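You operate a simulated robot arm through the tools that you are given. There is no shell and no other tool. Be economical: measure what you need, move in short steps, check, and stop when the job is done.

The job below is to be done with a simulated two-armed robot. You get a single attempt, and the scene is never put back.

Task
Put the box that says "seals" from the deck of the trolley on the cream job card there and the box marked "bearing" on the wooden board on the rollers. Take the cap off the jar that says "pins" on the deck of the trolley and lay it down there. The order is free.

It is judged by the outcome, as a careful person would: the job done as asked, and still so three seconds after it is handed in. It fails if anything else is knocked over, pushed out of place, dropped, spilled or broken. Lids that push on must go on centred and level and be pressed home; caps that screw on are set level and turned clockwise until they are tight.

Robot
Two 7-joint arms with two-finger parallel grippers on one trunk, on a base that drives. Base frame: it is fixed to the floor where the robot stands at the start and does not move with it; the origin is under the middle of the robot, x ahead of it, y to its left, z up; the surface under the hand at the start is at about z = 720. Readings come in mm, rad, newtons and seconds.
The left shoulder is at the start at [60, 189, 1103], the right one opposite. With the tool pointing down near the work surface each hand reaches from about 100 to 640 mm from the robot's upright axis, wherever it stands, measured 20 degrees to its own side. Places, roughly: wooden board on the rollers [-600, 3000, 1000]. Payload 3.43 kg a hand.
The TCP of each hand is the grasp point between the finger pads, 30 mm short of the fingertips. In the tool frame z runs along the fingers and y along their closing line. The gripper opens to 94 mm. The fingers are 28 mm wide and 10 mm thick; the gripper's body (50 by 96 mm) begins 55 mm behind the TCP.
Orientation is told as [roll, pitch, yaw] about the base's x, y, z axes, in that order, counted from this pose: with the fingers straight down and closing along the base's y, the tool's x points along the base's -x, its y along +y and its z along -z.

Tools
- The arms move only by the tool step_arm. It takes "left_increments", "right_increments" or both (then of equal length, played together; a hand with none holds still); each is a list of rows, each a list of 3 entries, a list of its own where there are three numbers: the shift along the base's x, y, z in units of 25 mm (1.0 is 25 mm), then the turn, a rotation vector about the base's x, y, z in units of 5 degrees (1.0 is 5 degrees), then the finger opening in mm, from 0 to 94. In form: [[[dx, dy, dz], [ax, ay, az], grip], ...]. A call has 1 to 12 rows; each row shifts and turns the commanded pose from where the row before left it. A call with a number of a shift or a turn outside -1 to 1 is refused whole. Each row takes 0.2 s and may step no farther than 50 mm and 0.15 rad from the row before; otherwise, or with a gripper value out of range, the whole call is refused. A pose out of reach is approached as far as the arm can. The call stops where the force on the tool passes 40 N (or 10 N more than at its start, if that is more) or the arm is blocked; 0.2 s more then pass. The fingers move at their own pace (about 153 mm/s each) and stop on an object; they squeeze with about 25 N. The grip force told is the motor's: it shows also when the fingers shut on nothing. Time passes only in rows, and 0.2 s behind the last, so rows that do not move let the fingers close. It gives the time, the measured TCP pose, the force on the tool (base axes), the opening and the grip force at its end, in the units of the frame above (readings bear some noise), with the torque about the TCP (base axes, N m) and any sound that the robot's microphone picked up, and new pictures: "views" is both (left out), scene, wrist or none (wrist: the cameras of the hands that moved).
- Cameras (640 x 400 px; columns grow to the right, rows downward): "scene" is now at [4.2, -21, 1642.4]; the picture's right is [-0.31, -0.95, 0.00], its down [-0.80, 0.26, -0.54] and it looks along [0.51, -0.17, -0.84] (base axes); focal length 263 px, centre (320, 200). "left" rides on the left gripper at [76, -14, -102] in its tool frame; the picture's right is [0.18, 0.98, 0.00], its down [-0.75, 0.14, -0.64] and it looks along [-0.63, 0.12, 0.77] (tool axes); focal length 243 px, centre (320, 200). "right" rides on the right gripper at [76, 14, -103] in its tool frame; the picture's right is [-0.18, 0.98, 0.00], its down [-0.75, -0.14, -0.64] and it looks along [-0.63, -0.12, 0.77] (tool axes); focal length 243 px, centre (320, 200). There is no depth. A picture from a camera that has moved, and an enlarged one, comes with that camera's place and axes in the base frame and with its lens.
- raise_lower(by): slides the trunk up (or, below 0, down) by that many mm; the arms and the scene camera ride with it, the base frame stays. It gives what a move gives, with no picture.
- roll_base(legs): drives the robot by 1 to 6 legs, each [ahead, left, turn to the left] in mm, mm and rad, along the robot's own axes; the way and the turn of a leg run together, so that a leg with both is an arc; at most 1500 mm and 3.142 rad a leg. The arms and the cameras ride along, it lands a little off, and it stops where it bumps. It gives what a move gives, and a new picture of the scene camera.
- pan_tilt(pan, tilt): turns the head with the scene camera to pan (to the left, within 1.501 rad either way) and tilt (down, from -0.506 to 1.204), counted from straight ahead of the robot. It gives what a move gives, and a new picture of the scene camera.
- enlarge(camera, box): a new picture of the part [left, top, right, bottom] of that camera's present view, enlarged. It takes no simulated time.
- finish_job(): hands the job in; it is judged then, once.

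Work in short steps. Places have to be worked out from the pictures, the camera data and where the tool is seen: move nearer, look again, correct. Check each grasp and each placing, and mend what went wrong. You have 165 turns and 260 pictures in all, those below and enlarged ones among them. Open the grippers and draw the arms clear of the work before you hand the job in, unless the task says otherwise; then end with one line.

The tools are called after ">>>" by a JSON object that holds its "method" and its "body". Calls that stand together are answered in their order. step_arm: Moves the arms, as the interface text tells. Its arguments: {"type":"object","properties":{"left_increments":{"type":"array","items":{"type":"array"}},"right_increments":{"type":"array","items":{"type":"array"}},"views":{"type":"string","enum":["both","scene","wrist","none"]}},"required":[]} The other tools are called the same way: raise_lower (by) slides the trunk up or down; roll_base (legs) drives the base; pan_tilt (pan, tilt) turns the head that bears the scene camera; enlarge (camera, box) takes an enlarged picture of a part of a camera's view; finish_job () hands the job in.

At the start:

```text
clock: 0.0
left_position: [482.2, 14.9, 1052.3]
left_tool_rot: [0.0, 0.001, 0.0]
left_ft_force: [-0.3, -0.3, 0.3]
left_ft_torque: [-0.01, -0.01, -0.05]
left_width: 94.1
left_gripper_force: 0.0
right_position: [297.2, -285.8, 1031.8]
right_tool_rot: [0.0, -0.001, 0.0]
right_ft_force: [0.3, 0.3, 0.5]
right_ft_torque: [0.01, 0.01, 0.01]
right_width: 94.1
right_gripper_force: 0.0
trunk travel left (down, up): [-775.0, 215.0]
robot x, y, heading: [1.6, -0.7, 0.002]
head pan, tilt: [-0.314, 1.005]
```

scene: 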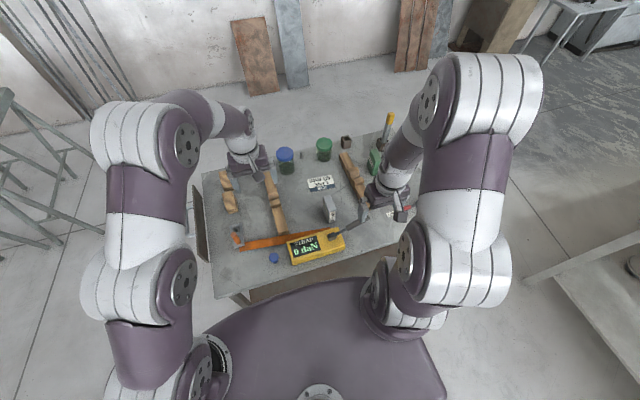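
right: 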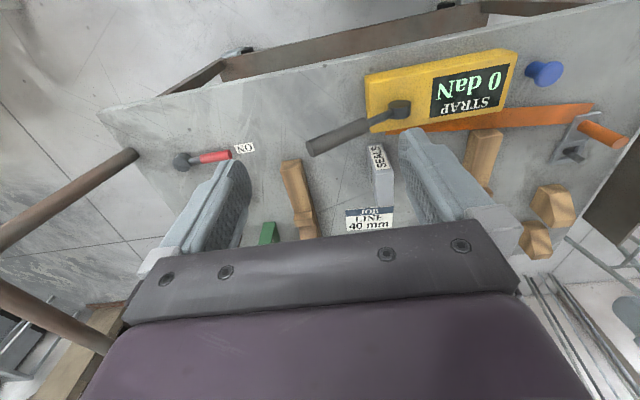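
left: 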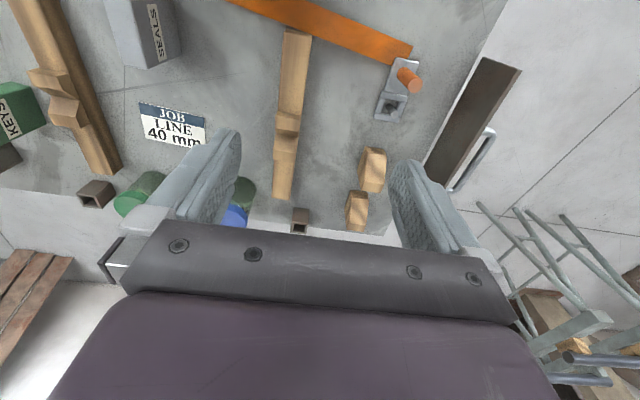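

The pictures show the trolley deck with a card, the seals box, jars and other things. I enlarge to read the labels.

>>> {"method": "enlarge", "body": {"camera": "scene", "box": [190, 100, 420, 300]}}

>>> {"method": "enlarge", "body": {"camera": "left", "box": [0, 0, 440, 240]}}

>>> {"method": "enlarge", "body": {"camera": "right", "box": [90, 30, 640, 270]}}

```text
2.00 times, centred on (305, 200) of scene
camera zoom: at [4.2, -21.0, 1642.4], right [-0.31, -0.95, 0.0], down [-0.8, 0.26, -0.54], along [0.51, -0.17, -0.84], focal length 526 px, centre (350, 200)
```

zoom: 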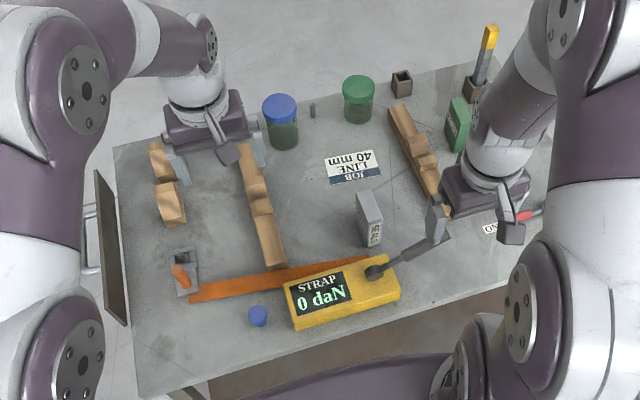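

```text
1.45 times, centred on (220, 120) of left
camera zoom: at [405.0, 1.1, 1154.9], right [-0.18, 0.98, 0.0], down [0.75, 0.14, 0.64], along [0.63, 0.12, -0.77], focal length 353 px, centre (466, 316)
```

zoom: 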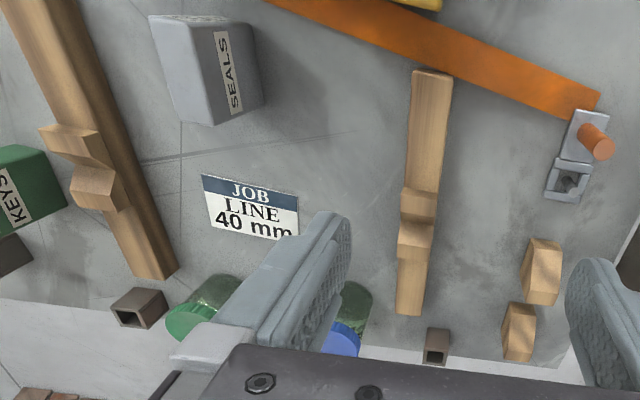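

```text
1.16 times, centred on (365, 150) of right
camera zoom: at [221.6, -272.0, 1134.8], right [0.18, 0.98, 0.0], down [0.75, -0.14, 0.64], along [0.63, -0.12, -0.77], focal length 282 px, centre (268, 258)
```

zoom: 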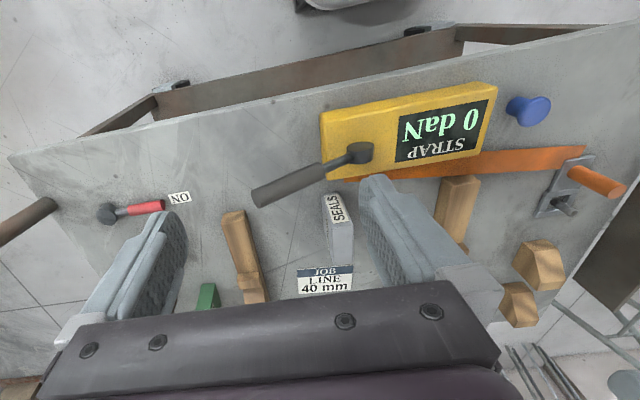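

The deck shows seals, keys, two jars and the card; no bearing box yet. I look around with the head.

>>> {"method": "pan_tilt", "body": {"pan": 1.4, "tilt": 0.35}}

>>> {"method": "pan_tilt", "body": {"pan": 0.5, "tilt": 0.5}}

>>> {"method": "pan_tilt", "body": {"pan": -1.2, "tilt": 0.5}}

>>> {"method": "pan_tilt", "body": {"pan": -0.1, "tilt": 0.8}}

```text
clock: 1.7
left_position: [482.1, 15.1, 1051.7]
left_tool_rot: [-0.001, -0.001, -0.001]
left_ft_force: [-0.1, 0.9, -0.3]
left_ft_torque: [0.0, -0.02, 0.01]
left_width: 94.4
left_gripper_force: 0.1
right_position: [296.8, -286.9, 1032.0]
right_tool_rot: [-0.001, -0.001, -0.002]
right_ft_force: [-0.1, 0.0, 0.9]
right_ft_torque: [-0.01, 0.02, -0.03]
right_width: 94.0
right_gripper_force: 0.1
trunk travel left (down, up): [-775.0, 215.0]
robot x, y, heading: [1.5, -1.4, 0.003]
head pan, tilt: [1.4, 0.351]
camera scene: at [-45.8, 92.2, 1697.5], right [0.99, -0.17, 0.0], down [-0.06, -0.34, -0.94], along [0.16, 0.93, -0.34], focal length 263 px, centre (320, 200)
```

scene: 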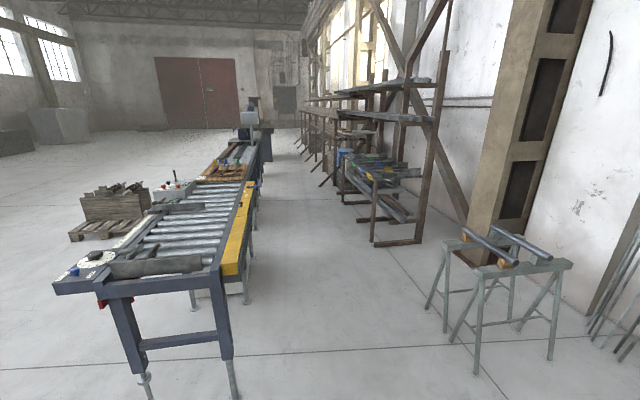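

```text
clock: 2.9
left_position: [481.8, 15.3, 1051.5]
left_tool_rot: [-0.002, 0.0, -0.001]
left_ft_force: [-0.2, -0.7, -1.0]
left_ft_torque: [-0.01, -0.01, 0.01]
left_width: 93.8
left_gripper_force: 0.1
right_position: [297.3, -285.2, 1031.6]
right_tool_rot: [-0.001, 0.0, -0.001]
right_ft_force: [-0.1, 0.6, 0.4]
right_ft_torque: [0.01, -0.02, -0.04]
right_width: 94.2
right_gripper_force: 0.1
trunk travel left (down, up): [-775.0, 215.0]
robot x, y, heading: [0.3, -0.8, 0.005]
head pan, tilt: [0.499, 0.499]
camera scene: at [18.1, 44.1, 1683.9], right [0.48, -0.88, 0.0], down [-0.42, -0.23, -0.88], along [0.77, 0.42, -0.48], focal length 263 px, centre (320, 200)
```

scene: 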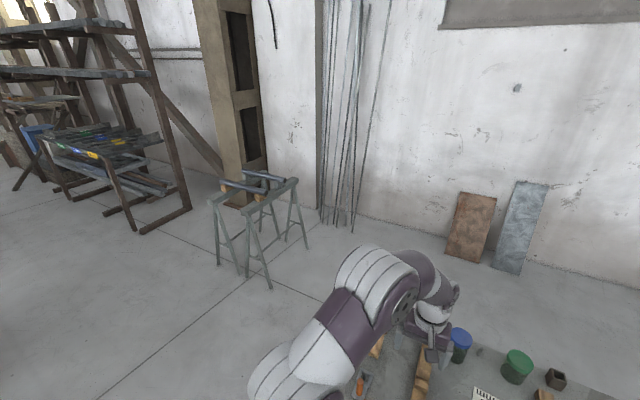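

```text
clock: 4.7
left_position: [481.9, 14.1, 1052.1]
left_tool_rot: [-0.001, 0.0, 0.002]
left_ft_force: [0.0, -1.2, -0.2]
left_ft_torque: [0.01, -0.01, 0.01]
left_width: 94.1
left_gripper_force: 0.1
right_position: [297.5, -286.2, 1031.6]
right_tool_rot: [0.001, 0.0, -0.001]
right_ft_force: [-0.3, -0.4, 0.5]
right_ft_torque: [-0.03, 0.02, 0.03]
right_width: 93.7
right_gripper_force: 0.0
trunk travel left (down, up): [-775.0, 215.0]
robot x, y, heading: [-0.3, 2.4, 0.003]
head pan, tilt: [-1.201, 0.499]
camera scene: at [-28.8, -84.4, 1683.9], right [-0.93, -0.36, 0.0], down [-0.17, 0.45, -0.88], along [0.32, -0.82, -0.48], focal length 263 px, centre (320, 200)
```

scene: 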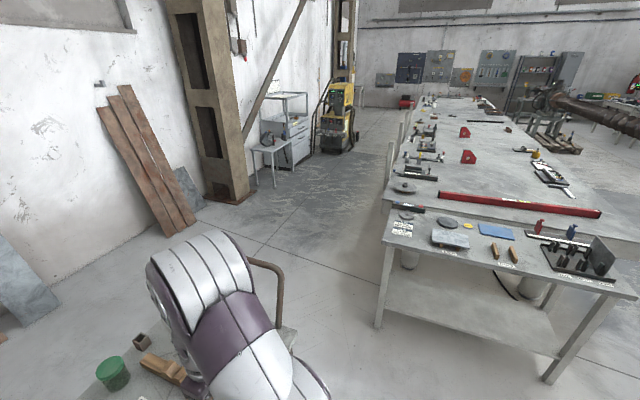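

```text
clock: 6.0
left_position: [482.4, 14.8, 1051.3]
left_tool_rot: [0.001, 0.001, -0.001]
left_ft_force: [0.8, 0.7, 0.7]
left_ft_torque: [0.0, 0.04, -0.03]
left_width: 94.2
left_gripper_force: 0.1
right_position: [296.4, -284.8, 1032.1]
right_tool_rot: [0.0, 0.002, -0.002]
right_ft_force: [-0.2, 0.7, 0.4]
right_ft_torque: [0.01, 0.0, -0.01]
right_width: 94.0
right_gripper_force: 0.0
trunk travel left (down, up): [-775.0, 215.0]
robot x, y, heading: [-1.8, -2.0, -0.003]
head pan, tilt: [-0.099, 0.799]
camera scene: at [18.5, -7.7, 1657.9], right [-0.1, -0.99, 0.0], down [-0.71, 0.07, -0.7], along [0.69, -0.07, -0.72], focal length 263 px, centre (320, 200)
```

scene: 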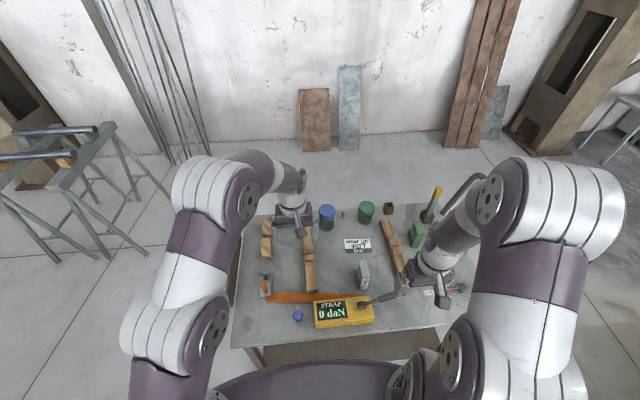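

The arms hide parts of the deck. I draw both hands apart and back to see the whole of it.

>>> {"method": "step_arm", "body": {"left_increments": [[[-1, 1, 1], [0, 0, 0], 94], [[-1, 1, 1], [0, 0, 0], 94], [[-1, 1, 1], [0, 0, 0], 94], [[-1, 1, 0], [0, 0, 0], 94], [[-1, 1, 0], [0, 0, 0], 94], [[-1, 1, 0], [0, 0, 0], 94], [[0, 1, 0], [0, 0, 0], 94], [[0, 1, 0], [0, 0, 0], 94]], "right_increments": [[[0, -1, 1], [0, 0, 0], 94], [[0, -1, 1], [0, 0, 0], 94], [[0, -1, 1], [0, 0, 0], 94], [[0, -1, 0], [0, 0, 0], 94], [[0, -1, 0], [0, 0, 0], 94], [[0, -1, 0], [0, 0, 0], 94], [[0, -1, 0], [0, 0, 0], 94], [[0, 0, 0], [0, 0, 0], 94]]}}

```text
clock: 7.8
left_position: [331.7, 217.3, 1126.2]
left_tool_rot: [0.0, 0.0, 0.001]
left_ft_force: [0.8, -0.1, 0.0]
left_ft_torque: [-0.04, 0.0, 0.02]
left_width: 93.8
left_gripper_force: 0.1
right_position: [297.4, -460.8, 1106.7]
right_tool_rot: [-0.001, 0.002, 0.0]
right_ft_force: [-0.6, -0.1, -0.2]
right_ft_torque: [-0.02, 0.0, 0.01]
right_width: 94.1
right_gripper_force: 0.1
trunk travel left (down, up): [-775.0, 215.0]
robot x, y, heading: [-1.4, -3.4, -0.002]
head pan, tilt: [-0.099, 0.799]
camera scene: at [18.2, -6.1, 1657.9], right [-0.1, -1.0, 0.0], down [-0.71, 0.07, -0.7], along [0.69, -0.07, -0.72], focal length 263 px, centre (320, 200)
camera right: at [221.7, -446.2, 1209.8], right [0.18, 0.98, 0.0], down [0.75, -0.14, 0.64], along [0.63, -0.12, -0.77], focal length 243 px, centre (320, 200)
camera left: at [254.1, 202.1, 1229.7], right [-0.18, 0.98, 0.0], down [0.75, 0.14, 0.64], along [0.63, 0.12, -0.77], focal length 243 px, centre (320, 200)
```

scene: 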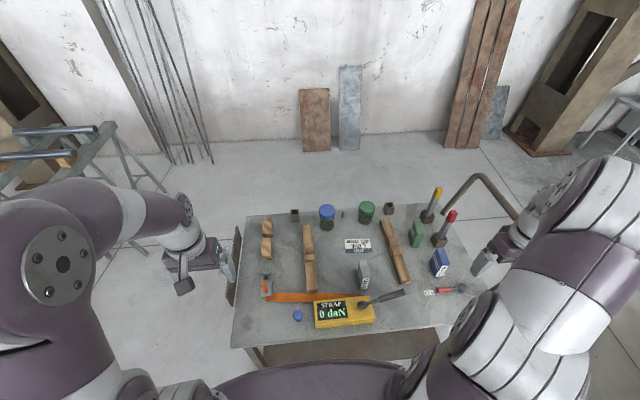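
right: 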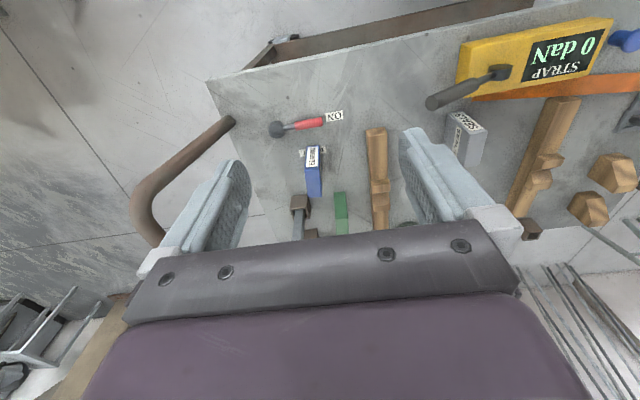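
left: 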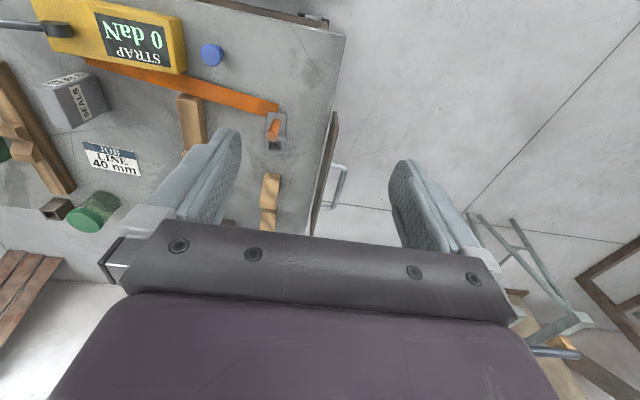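

A blue box appears on the right of the deck. I enlarge it, the jars and the card.

>>> {"method": "enlarge", "body": {"camera": "scene", "box": [380, 180, 500, 310]}}

>>> {"method": "enlarge", "body": {"camera": "scene", "box": [280, 190, 400, 340]}}

>>> {"method": "enlarge", "body": {"camera": "right", "box": [240, 80, 400, 240]}}

```text
3.08 times, centred on (440, 245) of scene
camera zoom: at [18.2, -6.1, 1657.9], right [-0.1, -1.0, 0.0], down [-0.71, 0.07, -0.7], along [0.69, -0.07, -0.72], focal length 809 px, centre (-49, 62)
```

zoom: 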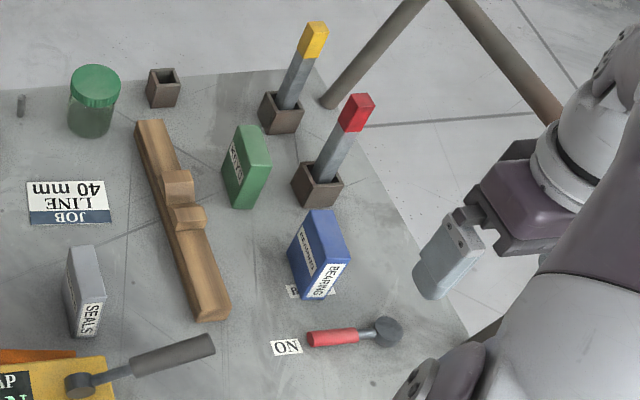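

```text
2.67 times, centred on (340, 265) of scene
camera zoom: at [18.2, -6.1, 1657.9], right [-0.1, -1.0, 0.0], down [-0.71, 0.07, -0.7], along [0.69, -0.07, -0.72], focal length 701 px, centre (267, 27)
```

zoom: 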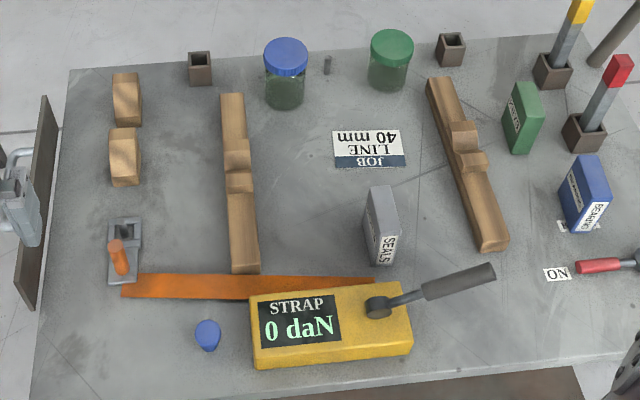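

```text
2.50 times, centred on (320, 160) of right
camera zoom: at [221.7, -446.2, 1209.8], right [0.18, 0.98, 0.0], down [0.75, -0.14, 0.64], along [0.63, -0.12, -0.77], focal length 606 px, centre (320, 300)
```

zoom: 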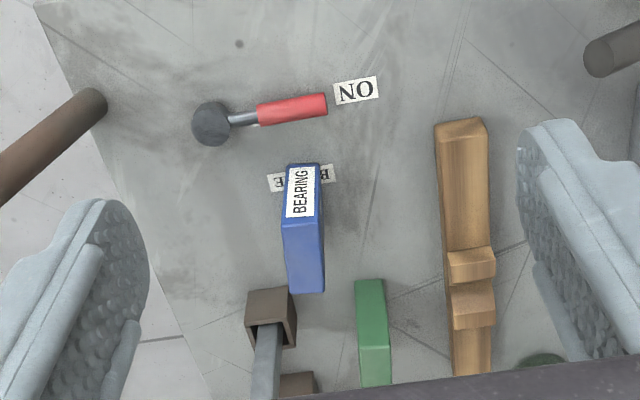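

The bearing box is the blue one, at about (470,-516). I enlarge the jars to look for labels.

>>> {"method": "enlarge", "body": {"camera": "scene", "box": [310, 190, 390, 240]}}

>>> {"method": "enlarge", "body": {"camera": "left", "box": [40, 120, 160, 240]}}

```text
8.00 times, centred on (350, 215) of scene
camera zoom: at [18.2, -6.1, 1657.9], right [-0.1, -1.0, 0.0], down [-0.71, 0.07, -0.7], along [0.69, -0.07, -0.72], focal length 2103 px, centre (80, 80)
```

zoom: 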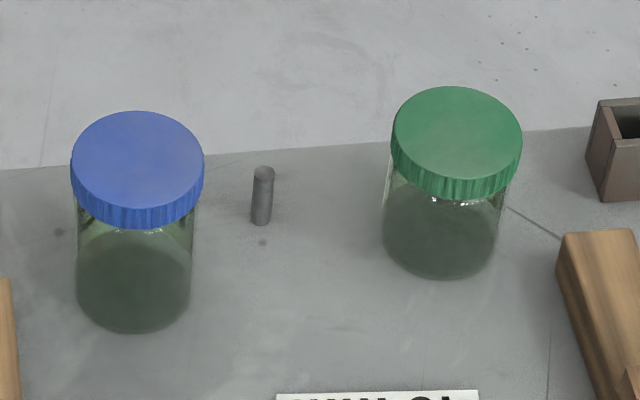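

```text
3.33 times, centred on (100, 180) of left
camera zoom: at [254.1, 202.1, 1229.7], right [-0.18, 0.98, 0.0], down [0.75, 0.14, 0.64], along [0.63, 0.12, -0.77], focal length 809 px, centre (1053, 267)
```

zoom: 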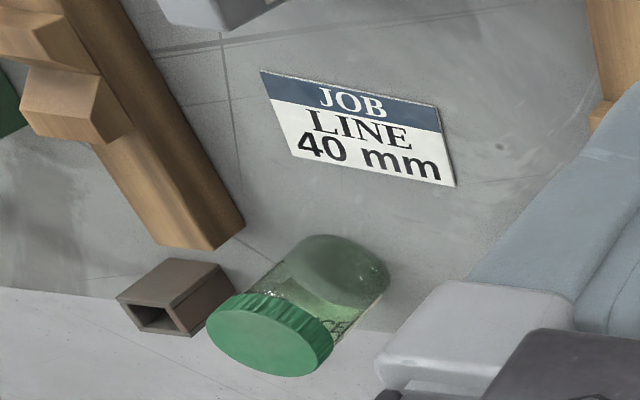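

Labels on the jars face the far side. I check how close the base stands to the trolley by tilting the head down.

>>> {"method": "pan_tilt", "body": {"pan": 0.0, "tilt": 1.2}}

```text
clock: 8.7
left_position: [330.8, 214.4, 1126.3]
left_tool_rot: [0.0, 0.002, 0.001]
left_ft_force: [0.8, 0.0, 0.3]
left_ft_torque: [-0.01, 0.03, 0.02]
left_width: 93.9
left_gripper_force: 0.1
right_position: [298.0, -461.4, 1106.8]
right_tool_rot: [0.0, 0.002, 0.001]
right_ft_force: [-0.2, -0.8, -0.1]
right_ft_torque: [0.01, -0.01, 0.0]
right_width: 94.4
right_gripper_force: 0.1
trunk travel left (down, up): [-775.0, 215.0]
robot x, y, heading: [-2.5, -2.0, 0.001]
head pan, tilt: [0.0, 1.201]
camera scene: at [-5.7, 0.1, 1630.2], right [0.0, -1.0, 0.0], down [-0.93, 0.0, -0.36], along [0.36, 0.0, -0.93], focal length 263 px, centre (320, 200)
```

scene: 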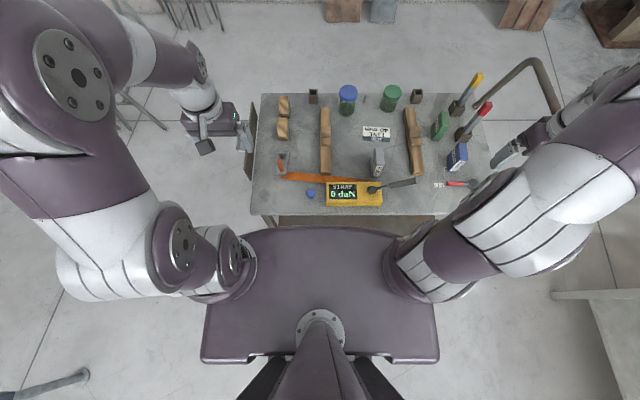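

The deck's near edge lies at about x=288. I bring the right hand to a viewpoint in front of the seals box.

>>> {"method": "step_arm", "body": {"right_increments": [[[0, 1, -0.4], [0, 0, 0], 94], [[0, 1, -0.4], [0, 0, 0], 94], [[0, 1, -0.4], [0, 0, 0], 94], [[0, 1, -0.4], [0, 0, 0], 94], [[0, 1, -0.4], [0, 0, 0], 94], [[0, 1, -0.4], [0, 0, 0], 94], [[0, 1, -0.4], [0, 0, 0], 94], [[0, 1, -0.4], [0, 0, 0], 94], [[0, 1, -0.4], [0, 0, 0], 94], [[0, 1, -0.4], [0, 0, 0], 94]], "views": "wrist"}}

```text
clock: 10.9
left_position: [332.5, 215.1, 1125.7]
left_tool_rot: [-0.001, 0.0, 0.002]
left_ft_force: [0.9, 0.0, -0.1]
left_ft_torque: [-0.02, 0.02, 0.0]
left_width: 94.0
left_gripper_force: 0.0
right_position: [296.7, -210.7, 1008.0]
right_tool_rot: [0.0, 0.0, -0.001]
right_ft_force: [0.8, -1.2, 0.1]
right_ft_torque: [-0.02, -0.01, -0.01]
right_width: 94.0
right_gripper_force: 0.1
trunk travel left (down, up): [-775.0, 215.0]
robot x, y, heading: [-0.1, 0.4, 0.001]
head pan, tilt: [0.0, 1.201]
camera right: at [221.8, -196.5, 1109.6], right [0.18, 0.98, 0.0], down [0.75, -0.14, 0.64], along [0.63, -0.12, -0.77], focal length 243 px, centre (320, 200)
```

right: 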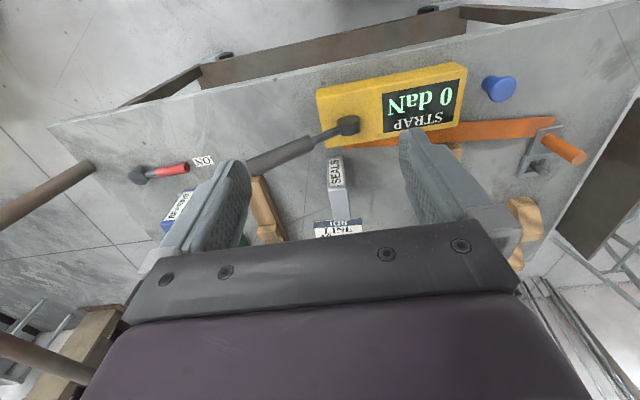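

The seals box shows between the fingers; I enlarge it to measure.

>>> {"method": "enlarge", "body": {"camera": "right", "box": [290, 130, 390, 240]}}

```text
3.64 times, centred on (340, 185) of right
camera zoom: at [221.8, -196.5, 1109.6], right [0.18, 0.98, 0.0], down [0.75, -0.14, 0.64], along [0.63, -0.12, -0.77], focal length 882 px, centre (247, 254)
```

zoom: 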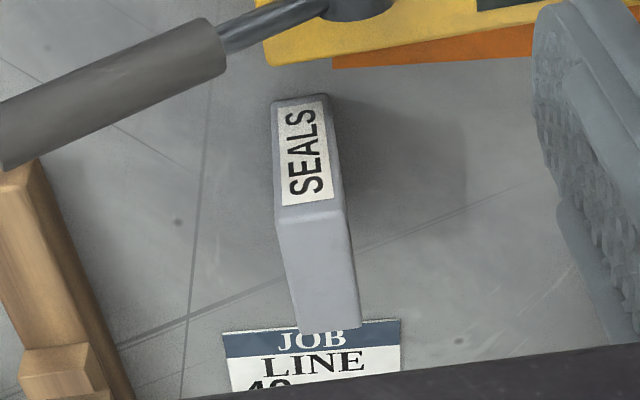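

The seals box is about 27 × 70 × 94 mm, centre near (481,-212), top at about z=814; the card's centre is near (640,-232). I move above the box and look.

>>> {"method": "step_arm", "body": {"right_increments": [[[1, 0, 0], [0, 0, 0], 80], [[1, 0, 0], [0, 0, 0], 80], [[1, 0, 0], [0, 0, 0], 80], [[1, 0, 0], [0, 0, 0], 80], [[1, 0, -1], [0, 0, 0], 80], [[1, 0, -1], [0, 0, 0], 80], [[1, 0, -1], [0, 0, 0], 80], [[0.36, 0, -1], [0, 0, 0], 80]], "views": "both"}}

```text
clock: 12.7
left_position: [330.6, 213.7, 1125.7]
left_tool_rot: [0.001, 0.0, 0.0]
left_ft_force: [1.5, 0.2, 0.2]
left_ft_torque: [-0.01, 0.02, 0.01]
left_width: 93.8
left_gripper_force: 0.2
right_position: [480.7, -210.5, 906.2]
right_tool_rot: [0.0, 0.0, 0.0]
right_ft_force: [0.0, 0.3, 0.5]
right_ft_torque: [0.0, -0.01, 0.0]
right_width: 80.1
right_gripper_force: 0.1
trunk travel left (down, up): [-775.0, 215.0]
robot x, y, heading: [0.2, 1.0, 0.0]
head pan, tilt: [0.0, 1.201]
camera scene: at [-5.1, 0.2, 1630.2], right [0.0, -1.0, 0.0], down [-0.93, 0.0, -0.36], along [0.36, 0.0, -0.93], focal length 263 px, centre (320, 200)
camera right: at [405.4, -196.3, 1009.0], right [0.18, 0.98, 0.0], down [0.75, -0.14, 0.64], along [0.63, -0.12, -0.77], focal length 243 px, centre (320, 200)
```

scene: 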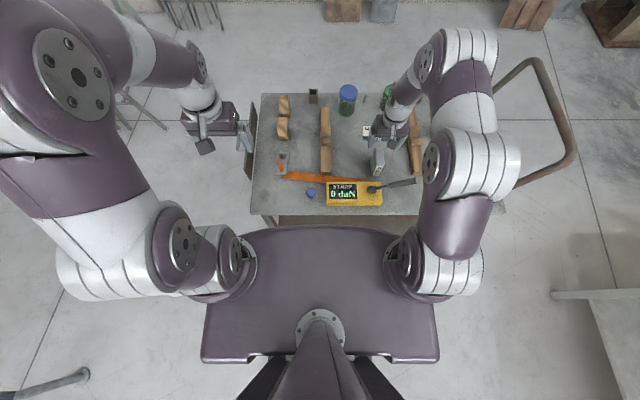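
right: 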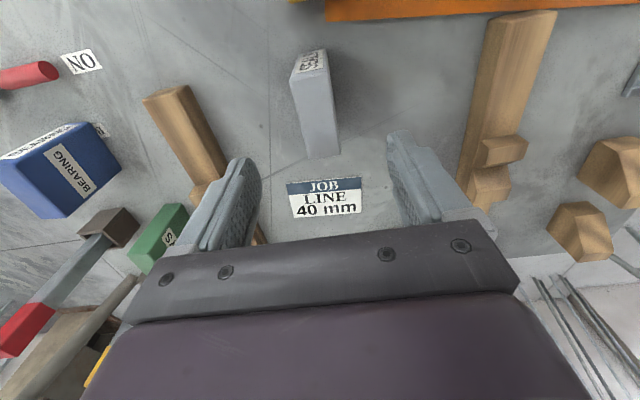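

The hand is centred over the box. I descend and close.

>>> {"method": "step_arm", "body": {"right_increments": [[[0, -0.06, -1], [0, 0, 0], 80], [[0, 0, -1], [0, 0, 0], 80], [[0, 0, -1], [0, 0, 0], 80], [[0, 0, -1], [0, 0, 0], 80], [[0, 0, -0.6], [0, 0, 0], 80], [[0, 0, 0], [0, 0, 0], 10], [[0, 0, 0], [0, 0, 0], 10], [[0, 0, 0], [0, 0, 0], 10]], "views": "wrist"}}

```text
clock: 14.5
left_position: [331.8, 214.2, 1125.6]
left_tool_rot: [-0.002, 0.0, -0.002]
left_ft_force: [0.5, -0.6, 0.2]
left_ft_torque: [0.01, -0.01, 0.0]
left_width: 94.2
left_gripper_force: 0.0
right_position: [481.1, -212.1, 793.0]
right_tool_rot: [0.0, 0.0, 0.0]
right_ft_force: [1.5, 0.5, 0.7]
right_ft_torque: [-0.01, -0.13, 0.04]
right_width: 34.2
right_gripper_force: 25.2
trunk travel left (down, up): [-775.0, 215.0]
robot x, y, heading: [-4.1, 0.6, -0.002]
head pan, tilt: [0.0, 1.201]
camera right: at [405.7, -198.0, 894.8], right [0.18, 0.98, 0.0], down [0.75, -0.14, 0.64], along [0.63, -0.12, -0.77], focal length 243 px, centre (320, 200)
```

right: 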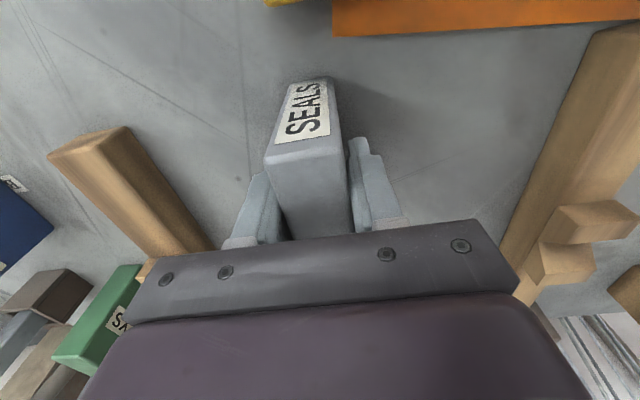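

Gripped at 34 mm. I lift it 50 mm and test the reach toward the card.

>>> {"method": "step_arm", "body": {"right_increments": [[[0, 0, 1], [0, 0, 0], 10], [[0, 0, 1], [0, 0, 0], 10], [[0.8, -0.1, 0], [0, 0, 0], 10], [[0.8, -0.1, 0], [0, 0, 0], 10], [[0.8, -0.1, 0], [0, 0, 0], 10], [[0.8, -0.1, 0], [0, 0, 0], 10], [[0.8, -0.1, 0], [0, 0, 0], 10], [[0.8, -0.1, 0], [0, 0, 0], 10], [[0.8, -0.1, 0], [0, 0, 0], 10], [[0.76, -0.1, 0], [0, 0, 0], 10]], "views": "wrist"}}

```text
clock: 16.7
left_position: [331.3, 214.8, 1125.9]
left_tool_rot: [0.0, 0.0, 0.0]
left_ft_force: [0.0, 0.7, 0.0]
left_ft_torque: [-0.02, 0.0, -0.01]
left_width: 93.8
left_gripper_force: 0.0
right_position: [618.2, -230.5, 842.9]
right_tool_rot: [-0.001, -0.001, -0.001]
right_ft_force: [0.0, 0.5, -3.0]
right_ft_torque: [-0.01, -0.01, 0.01]
right_width: 34.3
right_gripper_force: 25.3
right hand out of reach, approached as far as the arm can: row 9, 10
trunk travel left (down, up): [-775.0, 215.0]
robot x, y, heading: [0.0, -0.4, -0.001]
head pan, tilt: [0.0, 1.201]
camera right: at [542.5, -215.9, 944.9], right [0.18, 0.98, 0.0], down [0.75, -0.14, 0.64], along [0.63, -0.12, -0.77], focal length 243 px, centre (320, 200)
```

right: 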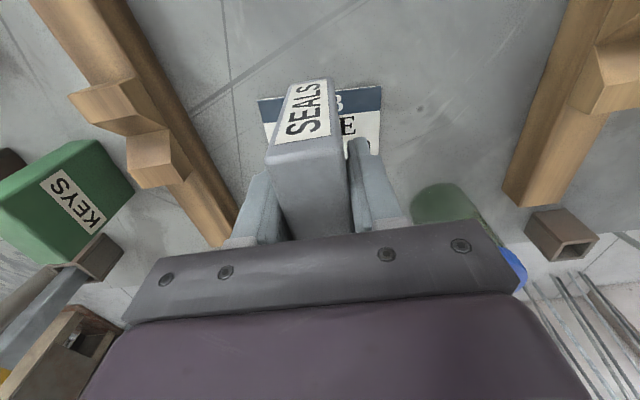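

The reach ends at x≈618, 22 mm short. I set the box down on bare deck at x≈560, to regrasp it with the fingers pitched forward.

>>> {"method": "step_arm", "body": {"right_increments": [[[-0.9, 0, 0], [0, 0, 0], 10], [[-0.9, 0, 0], [0, 0, 0], 10], [[-1, 0, 0], [0, 0, 0], 10], [[-0.4, 0, 0], [0, 0, 0], 10], [[0, 0, -0.8], [0, 0, 0], 10], [[0, 0, -0.8], [0, 0, 0], 10], [[0, 0, -0.3], [0, 0, 0], 10], [[0, 0, 0], [0, 0, 0], 10]], "views": "wrist"}}

```text
clock: 18.5
left_position: [333.0, 213.9, 1126.3]
left_tool_rot: [-0.001, 0.0, 0.0]
left_ft_force: [0.2, 0.3, 0.2]
left_ft_torque: [0.0, -0.02, -0.02]
left_width: 94.0
left_gripper_force: 0.0
right_position: [539.4, -231.0, 793.5]
right_tool_rot: [-0.001, 0.0, 0.0]
right_ft_force: [-0.6, -0.2, -2.3]
right_ft_torque: [-0.02, -0.01, -0.01]
right_width: 34.5
right_gripper_force: 25.0
trunk travel left (down, up): [-775.0, 215.0]
robot x, y, heading: [-1.7, -2.6, 0.006]
head pan, tilt: [0.0, 1.201]
camera right: at [463.6, -215.7, 897.8], right [0.18, 0.98, 0.0], down [0.75, -0.14, 0.64], along [0.63, -0.12, -0.77], focal length 243 px, centre (320, 200)
```

right: 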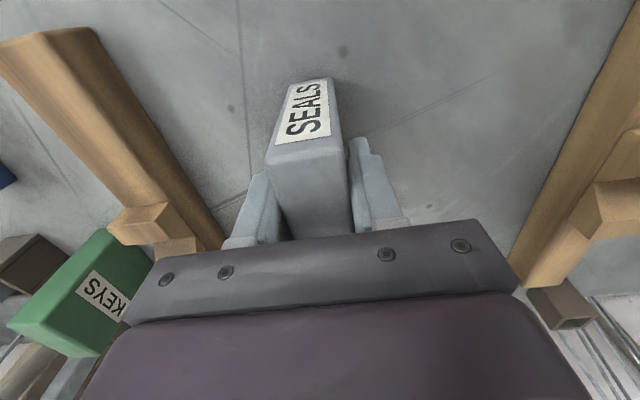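

The box still hangs free. I lower in 1 mm steps to touch the deck.

>>> {"method": "step_arm", "body": {"right_increments": [[[0, 0, -0.06], [0, 0, 0], 10], [[0, 0, -0.06], [0, 0, 0], 10], [[0, 0, 0], [0, 0, 0], 10]], "views": "none"}}

```text
clock: 19.3
left_position: [331.6, 214.8, 1127.2]
left_tool_rot: [0.0, 0.0, -0.001]
left_ft_force: [0.7, -0.1, -0.9]
left_ft_torque: [0.01, -0.03, 0.0]
left_width: 93.7
left_gripper_force: 0.1
right_position: [539.9, -230.5, 792.1]
right_tool_rot: [0.0, 0.0, -0.001]
right_ft_force: [0.4, 0.1, 0.2]
right_ft_torque: [0.0, -0.06, -0.01]
right_width: 34.2
right_gripper_force: 25.3
trunk travel left (down, up): [-775.0, 215.0]
robot x, y, heading: [-2.2, 2.4, -0.001]
head pan, tilt: [0.0, 1.201]
```

The force is gone, so the box stands. I open, pitch the fingers forward 15°, and close again.

>>> {"method": "step_arm", "body": {"right_increments": [[[0, 0, 0], [0, 0, 0], 60], [[0, 0, 0], [0, 0, 0], 60], [[0, 0, 0], [0, -1, 0], 60], [[0, 0, 0], [0, -1, 0], 60], [[0, 0, 0], [0, -1, 0], 60], [[0, 0, 0], [0, 0, 0], 60], [[0, 0, 0], [0, 0, 0], 10], [[0, 0, 0], [0, 0, 0], 10], [[0, 0, 0], [0, 0, 0], 10]], "views": "wrist"}}

```text
clock: 21.3
left_position: [332.5, 213.8, 1126.6]
left_tool_rot: [-0.001, 0.0, -0.001]
left_ft_force: [-0.2, -0.5, -0.2]
left_ft_torque: [-0.03, -0.02, -0.01]
left_width: 93.8
left_gripper_force: 0.1
right_position: [538.4, -229.5, 793.6]
right_tool_rot: [-0.001, -0.262, 0.0]
right_ft_force: [-0.7, -0.5, 0.8]
right_ft_torque: [-0.05, -0.12, -0.03]
right_width: 34.1
right_gripper_force: 25.0
trunk travel left (down, up): [-775.0, 215.0]
robot x, y, heading: [0.6, -0.1, 0.0]
head pan, tilt: [0.0, 1.201]
camera right: at [438.9, -215.6, 871.8], right [0.18, 0.98, 0.05], down [0.56, -0.14, 0.82], along [0.81, -0.12, -0.58], focal length 243 px, centre (320, 200)
```

right: 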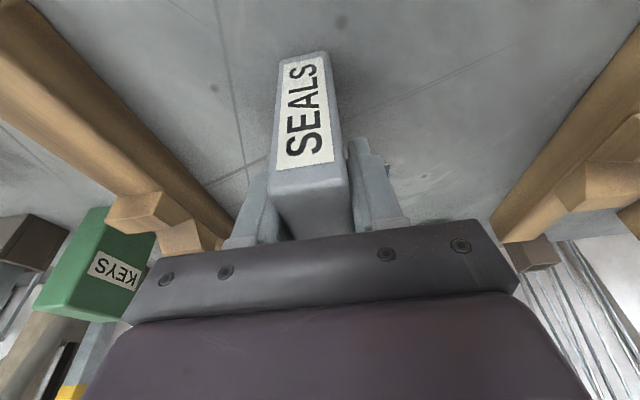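

Regripped. I lift 25 mm, move forward 101 mm and yaw -4.5° to match the card.

>>> {"method": "step_arm", "body": {"right_increments": [[[0, 0, 0.5], [0, 0, 0], 10], [[0, 0, 0.5], [0, 0, 0], 10], [[0.8, 0, 0], [0, 0, 0], 10], [[0.8, 0, 0], [0, 0, -0.3], 10], [[0.8, 0, 0], [0, 0, -0.3], 10], [[0.8, 0, 0], [0, 0, -0.3], 10], [[0.8, -0.1, 0], [0, 0, 0], 10], [[0, 0, 0], [0, 0, 0], 10]], "views": "both"}}

```text
clock: 23.1
left_position: [332.7, 214.5, 1126.3]
left_tool_rot: [-0.001, 0.0, -0.001]
left_ft_force: [0.2, 0.4, 0.2]
left_ft_torque: [0.0, 0.02, -0.01]
left_width: 93.9
left_gripper_force: 0.0
right_position: [639.0, -231.7, 817.0]
right_tool_rot: [0.001, -0.261, -0.079]
right_ft_force: [0.2, 0.6, -2.1]
right_ft_torque: [0.01, 0.01, -0.02]
right_width: 34.3
right_gripper_force: 24.6
trunk travel left (down, up): [-775.0, 215.0]
robot x, y, heading: [1.1, -0.1, 0.005]
head pan, tilt: [0.0, 1.201]
camera scene: at [-5.7, 0.4, 1630.2], right [0.0, -1.0, 0.0], down [-0.93, 0.0, -0.36], along [0.36, 0.0, -0.93], focal length 263 px, centre (320, 200)
camera right: at [541.2, -210.2, 896.1], right [0.25, 0.97, 0.05], down [0.55, -0.18, 0.81], along [0.8, -0.18, -0.58], focal length 243 px, centre (320, 200)
```

scene: 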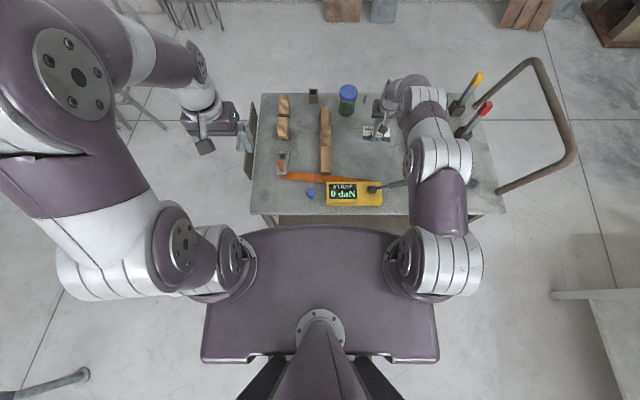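
right: 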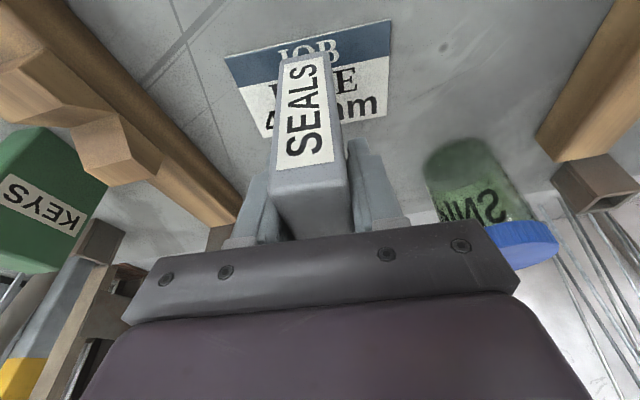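

The blue-capped jar's label reads "PINS" through the glass. The box is over the card; I lower it to touch.

>>> {"method": "step_arm", "body": {"right_increments": [[[0.04, 0, -0.4], [0, 0, 0], 10], [[0, 0, -0.4], [0, 0, 0], 10], [[0, 0, -0.08], [0, 0, 0], 10], [[0, 0, 0], [0, 0, 0], 10]], "views": "wrist"}}

```text
clock: 24.1
left_position: [332.7, 215.1, 1127.6]
left_tool_rot: [-0.001, 0.0, 0.0]
left_ft_force: [-0.1, 0.6, -0.2]
left_ft_torque: [-0.01, -0.01, 0.03]
left_width: 93.9
left_gripper_force: 0.0
right_position: [639.7, -231.4, 795.3]
right_tool_rot: [0.001, -0.261, -0.079]
right_ft_force: [0.1, 0.2, -1.7]
right_ft_torque: [0.01, -0.05, -0.02]
right_width: 34.2
right_gripper_force: 25.1
trunk travel left (down, up): [-775.0, 215.0]
robot x, y, heading: [-0.6, 0.3, 0.0]
head pan, tilt: [0.0, 1.201]
camera right: at [542.0, -210.5, 874.8], right [0.25, 0.97, 0.05], down [0.55, -0.18, 0.82], along [0.8, -0.18, -0.58], focal length 243 px, centre (320, 200)
```

right: 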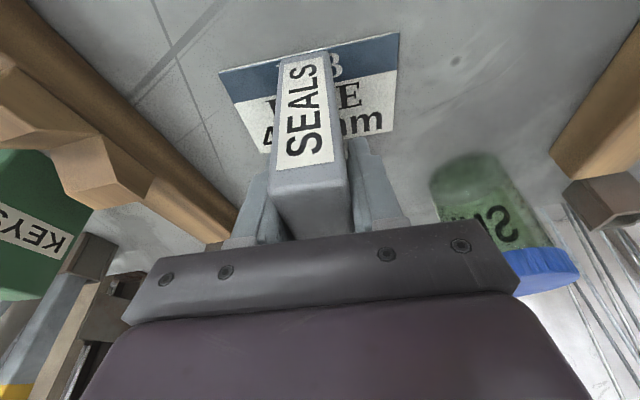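

Nearly down; 1 mm steps until contact.

>>> {"method": "step_arm", "body": {"right_increments": [[[0, 0, -0.04], [0, 0, 0], 10], [[0, 0, -0.04], [0, 0, 0], 10], [[0, 0, 0], [0, 0, 0], 10]], "views": "none"}}

```text
clock: 24.9
left_position: [330.2, 214.4, 1127.1]
left_tool_rot: [0.0, -0.002, -0.002]
left_ft_force: [0.3, -0.2, 0.6]
left_ft_torque: [-0.02, 0.01, 0.03]
left_width: 94.0
left_gripper_force: 0.1
right_position: [639.3, -232.4, 796.2]
right_tool_rot: [0.001, -0.265, -0.077]
right_ft_force: [1.2, -1.6, 9.3]
right_ft_torque: [-0.02, 0.03, -0.02]
right_width: 34.3
right_gripper_force: 24.7
trunk travel left (down, up): [-775.0, 215.0]
robot x, y, heading: [-2.5, -1.3, -0.004]
head pan, tilt: [0.0, 1.201]
```

In contact with the card. I open and withdraw along the finger direction, up and back.

>>> {"method": "step_arm", "body": {"right_increments": [[[0, 0, 0], [0, 0, 0], 44], [[0, 0, 0], [0, 0, 0], 60], [[-0.15, 0, 0.6], [0, 0, 0], 60], [[-0.25, 0, 1], [0, 0, 0], 60], [[-0.25, 0, 1], [0, 0, 0], 60], [[-0.25, 0, 1], [0, 0, 0], 60], [[-0.25, 0, 1], [0, 0, 0], 60], [[-1, 0, 0.5], [0, 1, 0], 60], [[-1, 0, 0], [0, 1, 0], 60], [[-1, 0, 0], [0, 1, 0], 60]], "views": "wrist"}}

```text
clock: 27.1
left_position: [330.6, 213.7, 1125.7]
left_tool_rot: [-0.001, 0.0, 0.0]
left_ft_force: [0.3, -0.8, 0.6]
left_ft_torque: [0.04, 0.01, 0.0]
left_width: 94.0
left_gripper_force: 0.1
right_position: [534.7, -231.5, 921.1]
right_tool_rot: [-0.021, 0.001, -0.076]
right_ft_force: [0.1, -0.2, -0.5]
right_ft_torque: [-0.02, 0.0, 0.02]
right_width: 59.9
right_gripper_force: 0.0
trunk travel left (down, up): [-775.0, 215.0]
robot x, y, heading: [-2.4, -0.4, 0.003]
head pan, tilt: [0.0, 1.201]
camera right: at [461.1, -210.3, 1023.4], right [0.26, 0.97, -0.02], down [0.74, -0.18, 0.64], along [0.62, -0.18, -0.76], focal length 243 px, centre (320, 200)
```

right: 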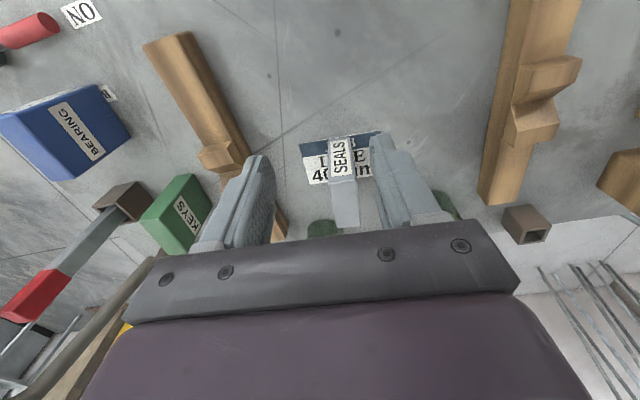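

Seals stands on the card. Now I bring the right hand, levelled, to a viewpoint before the bearing box.

>>> {"method": "step_arm", "body": {"right_increments": [[[-1, -0.5, 0.6], [0.24, 0, 0.87], 90], [[-1, -1, 0.6], [0, 0, 0], 90], [[-1, -1, 0.6], [0, 0, 0], 90], [[-1, -1, 0.6], [0, 0, 0], 90], [[-1, -1, 0], [0, 0, 0], 90], [[-1, -1, 0], [0, 0, 0], 90], [[-1, -1, 0], [0, 0, 0], 90], [[-1, -1, 0], [0, 0, 0], 90], [[-0.2, -1, 0], [0, 0, 0], 90], [[0, -1, 0], [0, 0, 0], 90], [[0, -1, 0], [0, 0, 0], 90], [[0, -1, 0], [0, 0, 0], 90]], "views": "wrist"}}

>>> {"method": "enlarge", "body": {"camera": "right", "box": [240, 60, 400, 240]}}

```text
clock: 29.7
left_position: [332.1, 212.8, 1125.7]
left_tool_rot: [-0.001, -0.001, 0.0]
left_ft_force: [-0.1, 0.0, 0.2]
left_ft_torque: [-0.02, 0.0, -0.01]
left_width: 93.9
left_gripper_force: 0.2
right_position: [330.4, -520.0, 979.4]
right_tool_rot: [0.003, 0.001, -0.001]
right_ft_force: [-1.1, -0.4, -0.3]
right_ft_torque: [0.0, 0.02, -0.02]
right_width: 89.8
right_gripper_force: 0.0
trunk travel left (down, up): [-775.0, 215.0]
robot x, y, heading: [-0.4, 2.0, 0.001]
head pan, tilt: [0.0, 1.201]
camera right: at [255.0, -507.0, 1082.3], right [0.18, 0.98, 0.0], down [0.75, -0.14, 0.64], along [0.63, -0.12, -0.77], focal length 243 px, centre (320, 200)
```

right: 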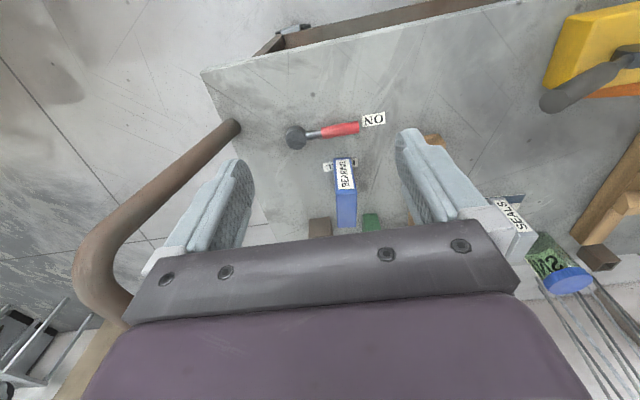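

```text
2.22 times, centred on (320, 150) of right
camera zoom: at [255.0, -507.0, 1082.3], right [0.18, 0.98, 0.0], down [0.75, -0.14, 0.64], along [0.63, -0.12, -0.77], focal length 539 px, centre (320, 311)
```

zoom: 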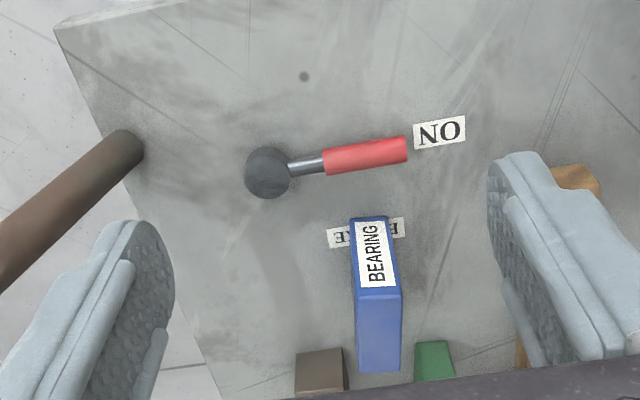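

The bearing box's centre is about (504,-514), top z≈811, yawed about -8°. I go above it with matching yaw.

>>> {"method": "step_arm", "body": {"right_increments": [[[1, 0, 0], [0, 0, -0.8], 80], [[1, 0, 0], [0, 0, -0.8], 80], [[1, 0, 0], [0, 0, 0], 80], [[1, 0, 0], [0, 0, 0], 80], [[1, 0.1, -1], [0, 0, 0], 80], [[1, 0.1, -1], [0, 0, 0], 80], [[0.95, 0.05, -1], [0, 0, 0], 80], [[0, 0, 0], [0, 0, 0], 80]], "views": "wrist"}}

```text
clock: 31.5
left_position: [331.1, 213.5, 1127.0]
left_tool_rot: [-0.001, 0.0, 0.0]
left_ft_force: [-0.4, 0.1, -0.7]
left_ft_torque: [-0.02, 0.01, -0.01]
left_width: 94.1
left_gripper_force: 0.1
right_position: [504.5, -514.7, 906.8]
right_tool_rot: [0.001, 0.001, -0.14]
right_ft_force: [-0.4, -0.7, -0.8]
right_ft_torque: [-0.01, -0.02, 0.01]
right_width: 80.1
right_gripper_force: 0.1
trunk travel left (down, up): [-775.0, 215.0]
robot x, y, heading: [0.2, 1.0, 0.0]
head pan, tilt: [0.0, 1.201]
camera right: at [431.6, -489.0, 1008.3], right [0.32, 0.95, 0.0], down [0.73, -0.24, 0.64], along [0.61, -0.2, -0.77], focal length 243 px, centre (320, 200)
```

right: 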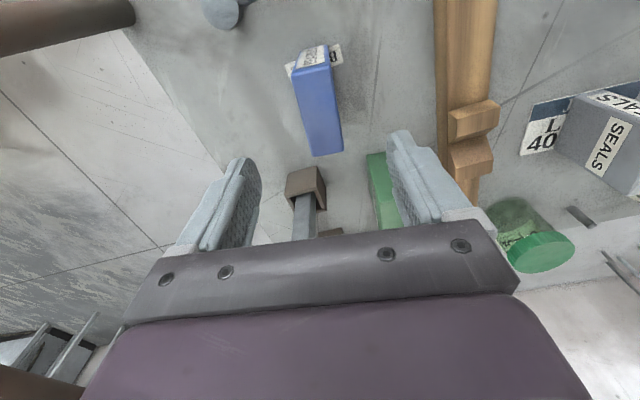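

Aligned within a couple of degrees. I correct yaw by 2°, descend and close.

>>> {"method": "step_arm", "body": {"right_increments": [[[0, 0, -1], [0, 0, 0.4], 80], [[0, 0, -1], [0, 0, 0], 80], [[0, 0, -1], [0, 0, 0], 80], [[0, 0, -1], [0, 0, 0], 80], [[0, 0, -0.65], [0, 0, 0], 80], [[0, 0, 0], [0, 0, 0], 10], [[0, 0, 0], [0, 0, 0], 10], [[0, 0, 0], [0, 0, 0], 10]], "views": "wrist"}}

```text
clock: 33.3
left_position: [330.2, 214.4, 1126.3]
left_tool_rot: [0.001, 0.0, 0.001]
left_ft_force: [1.1, 0.0, -0.8]
left_ft_torque: [-0.03, -0.01, 0.03]
left_width: 93.9
left_gripper_force: 0.1
right_position: [504.4, -513.5, 789.4]
right_tool_rot: [-0.001, -0.001, -0.104]
right_ft_force: [0.3, 0.9, 0.5]
right_ft_torque: [-0.01, -0.18, 0.03]
right_width: 34.2
right_gripper_force: 24.6
trunk travel left (down, up): [-775.0, 215.0]
robot x, y, heading: [-3.5, 2.1, -0.002]
head pan, tilt: [0.0, 1.201]
camera right: at [431.1, -491.4, 891.4], right [0.29, 0.96, 0.0], down [0.73, -0.22, 0.64], along [0.62, -0.18, -0.77], focal length 243 px, centre (320, 200)
```

right: 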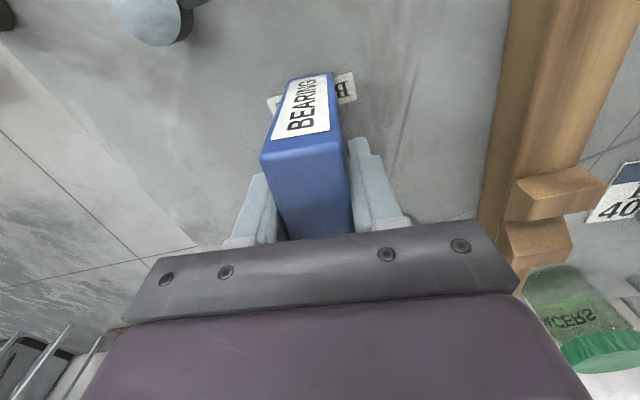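

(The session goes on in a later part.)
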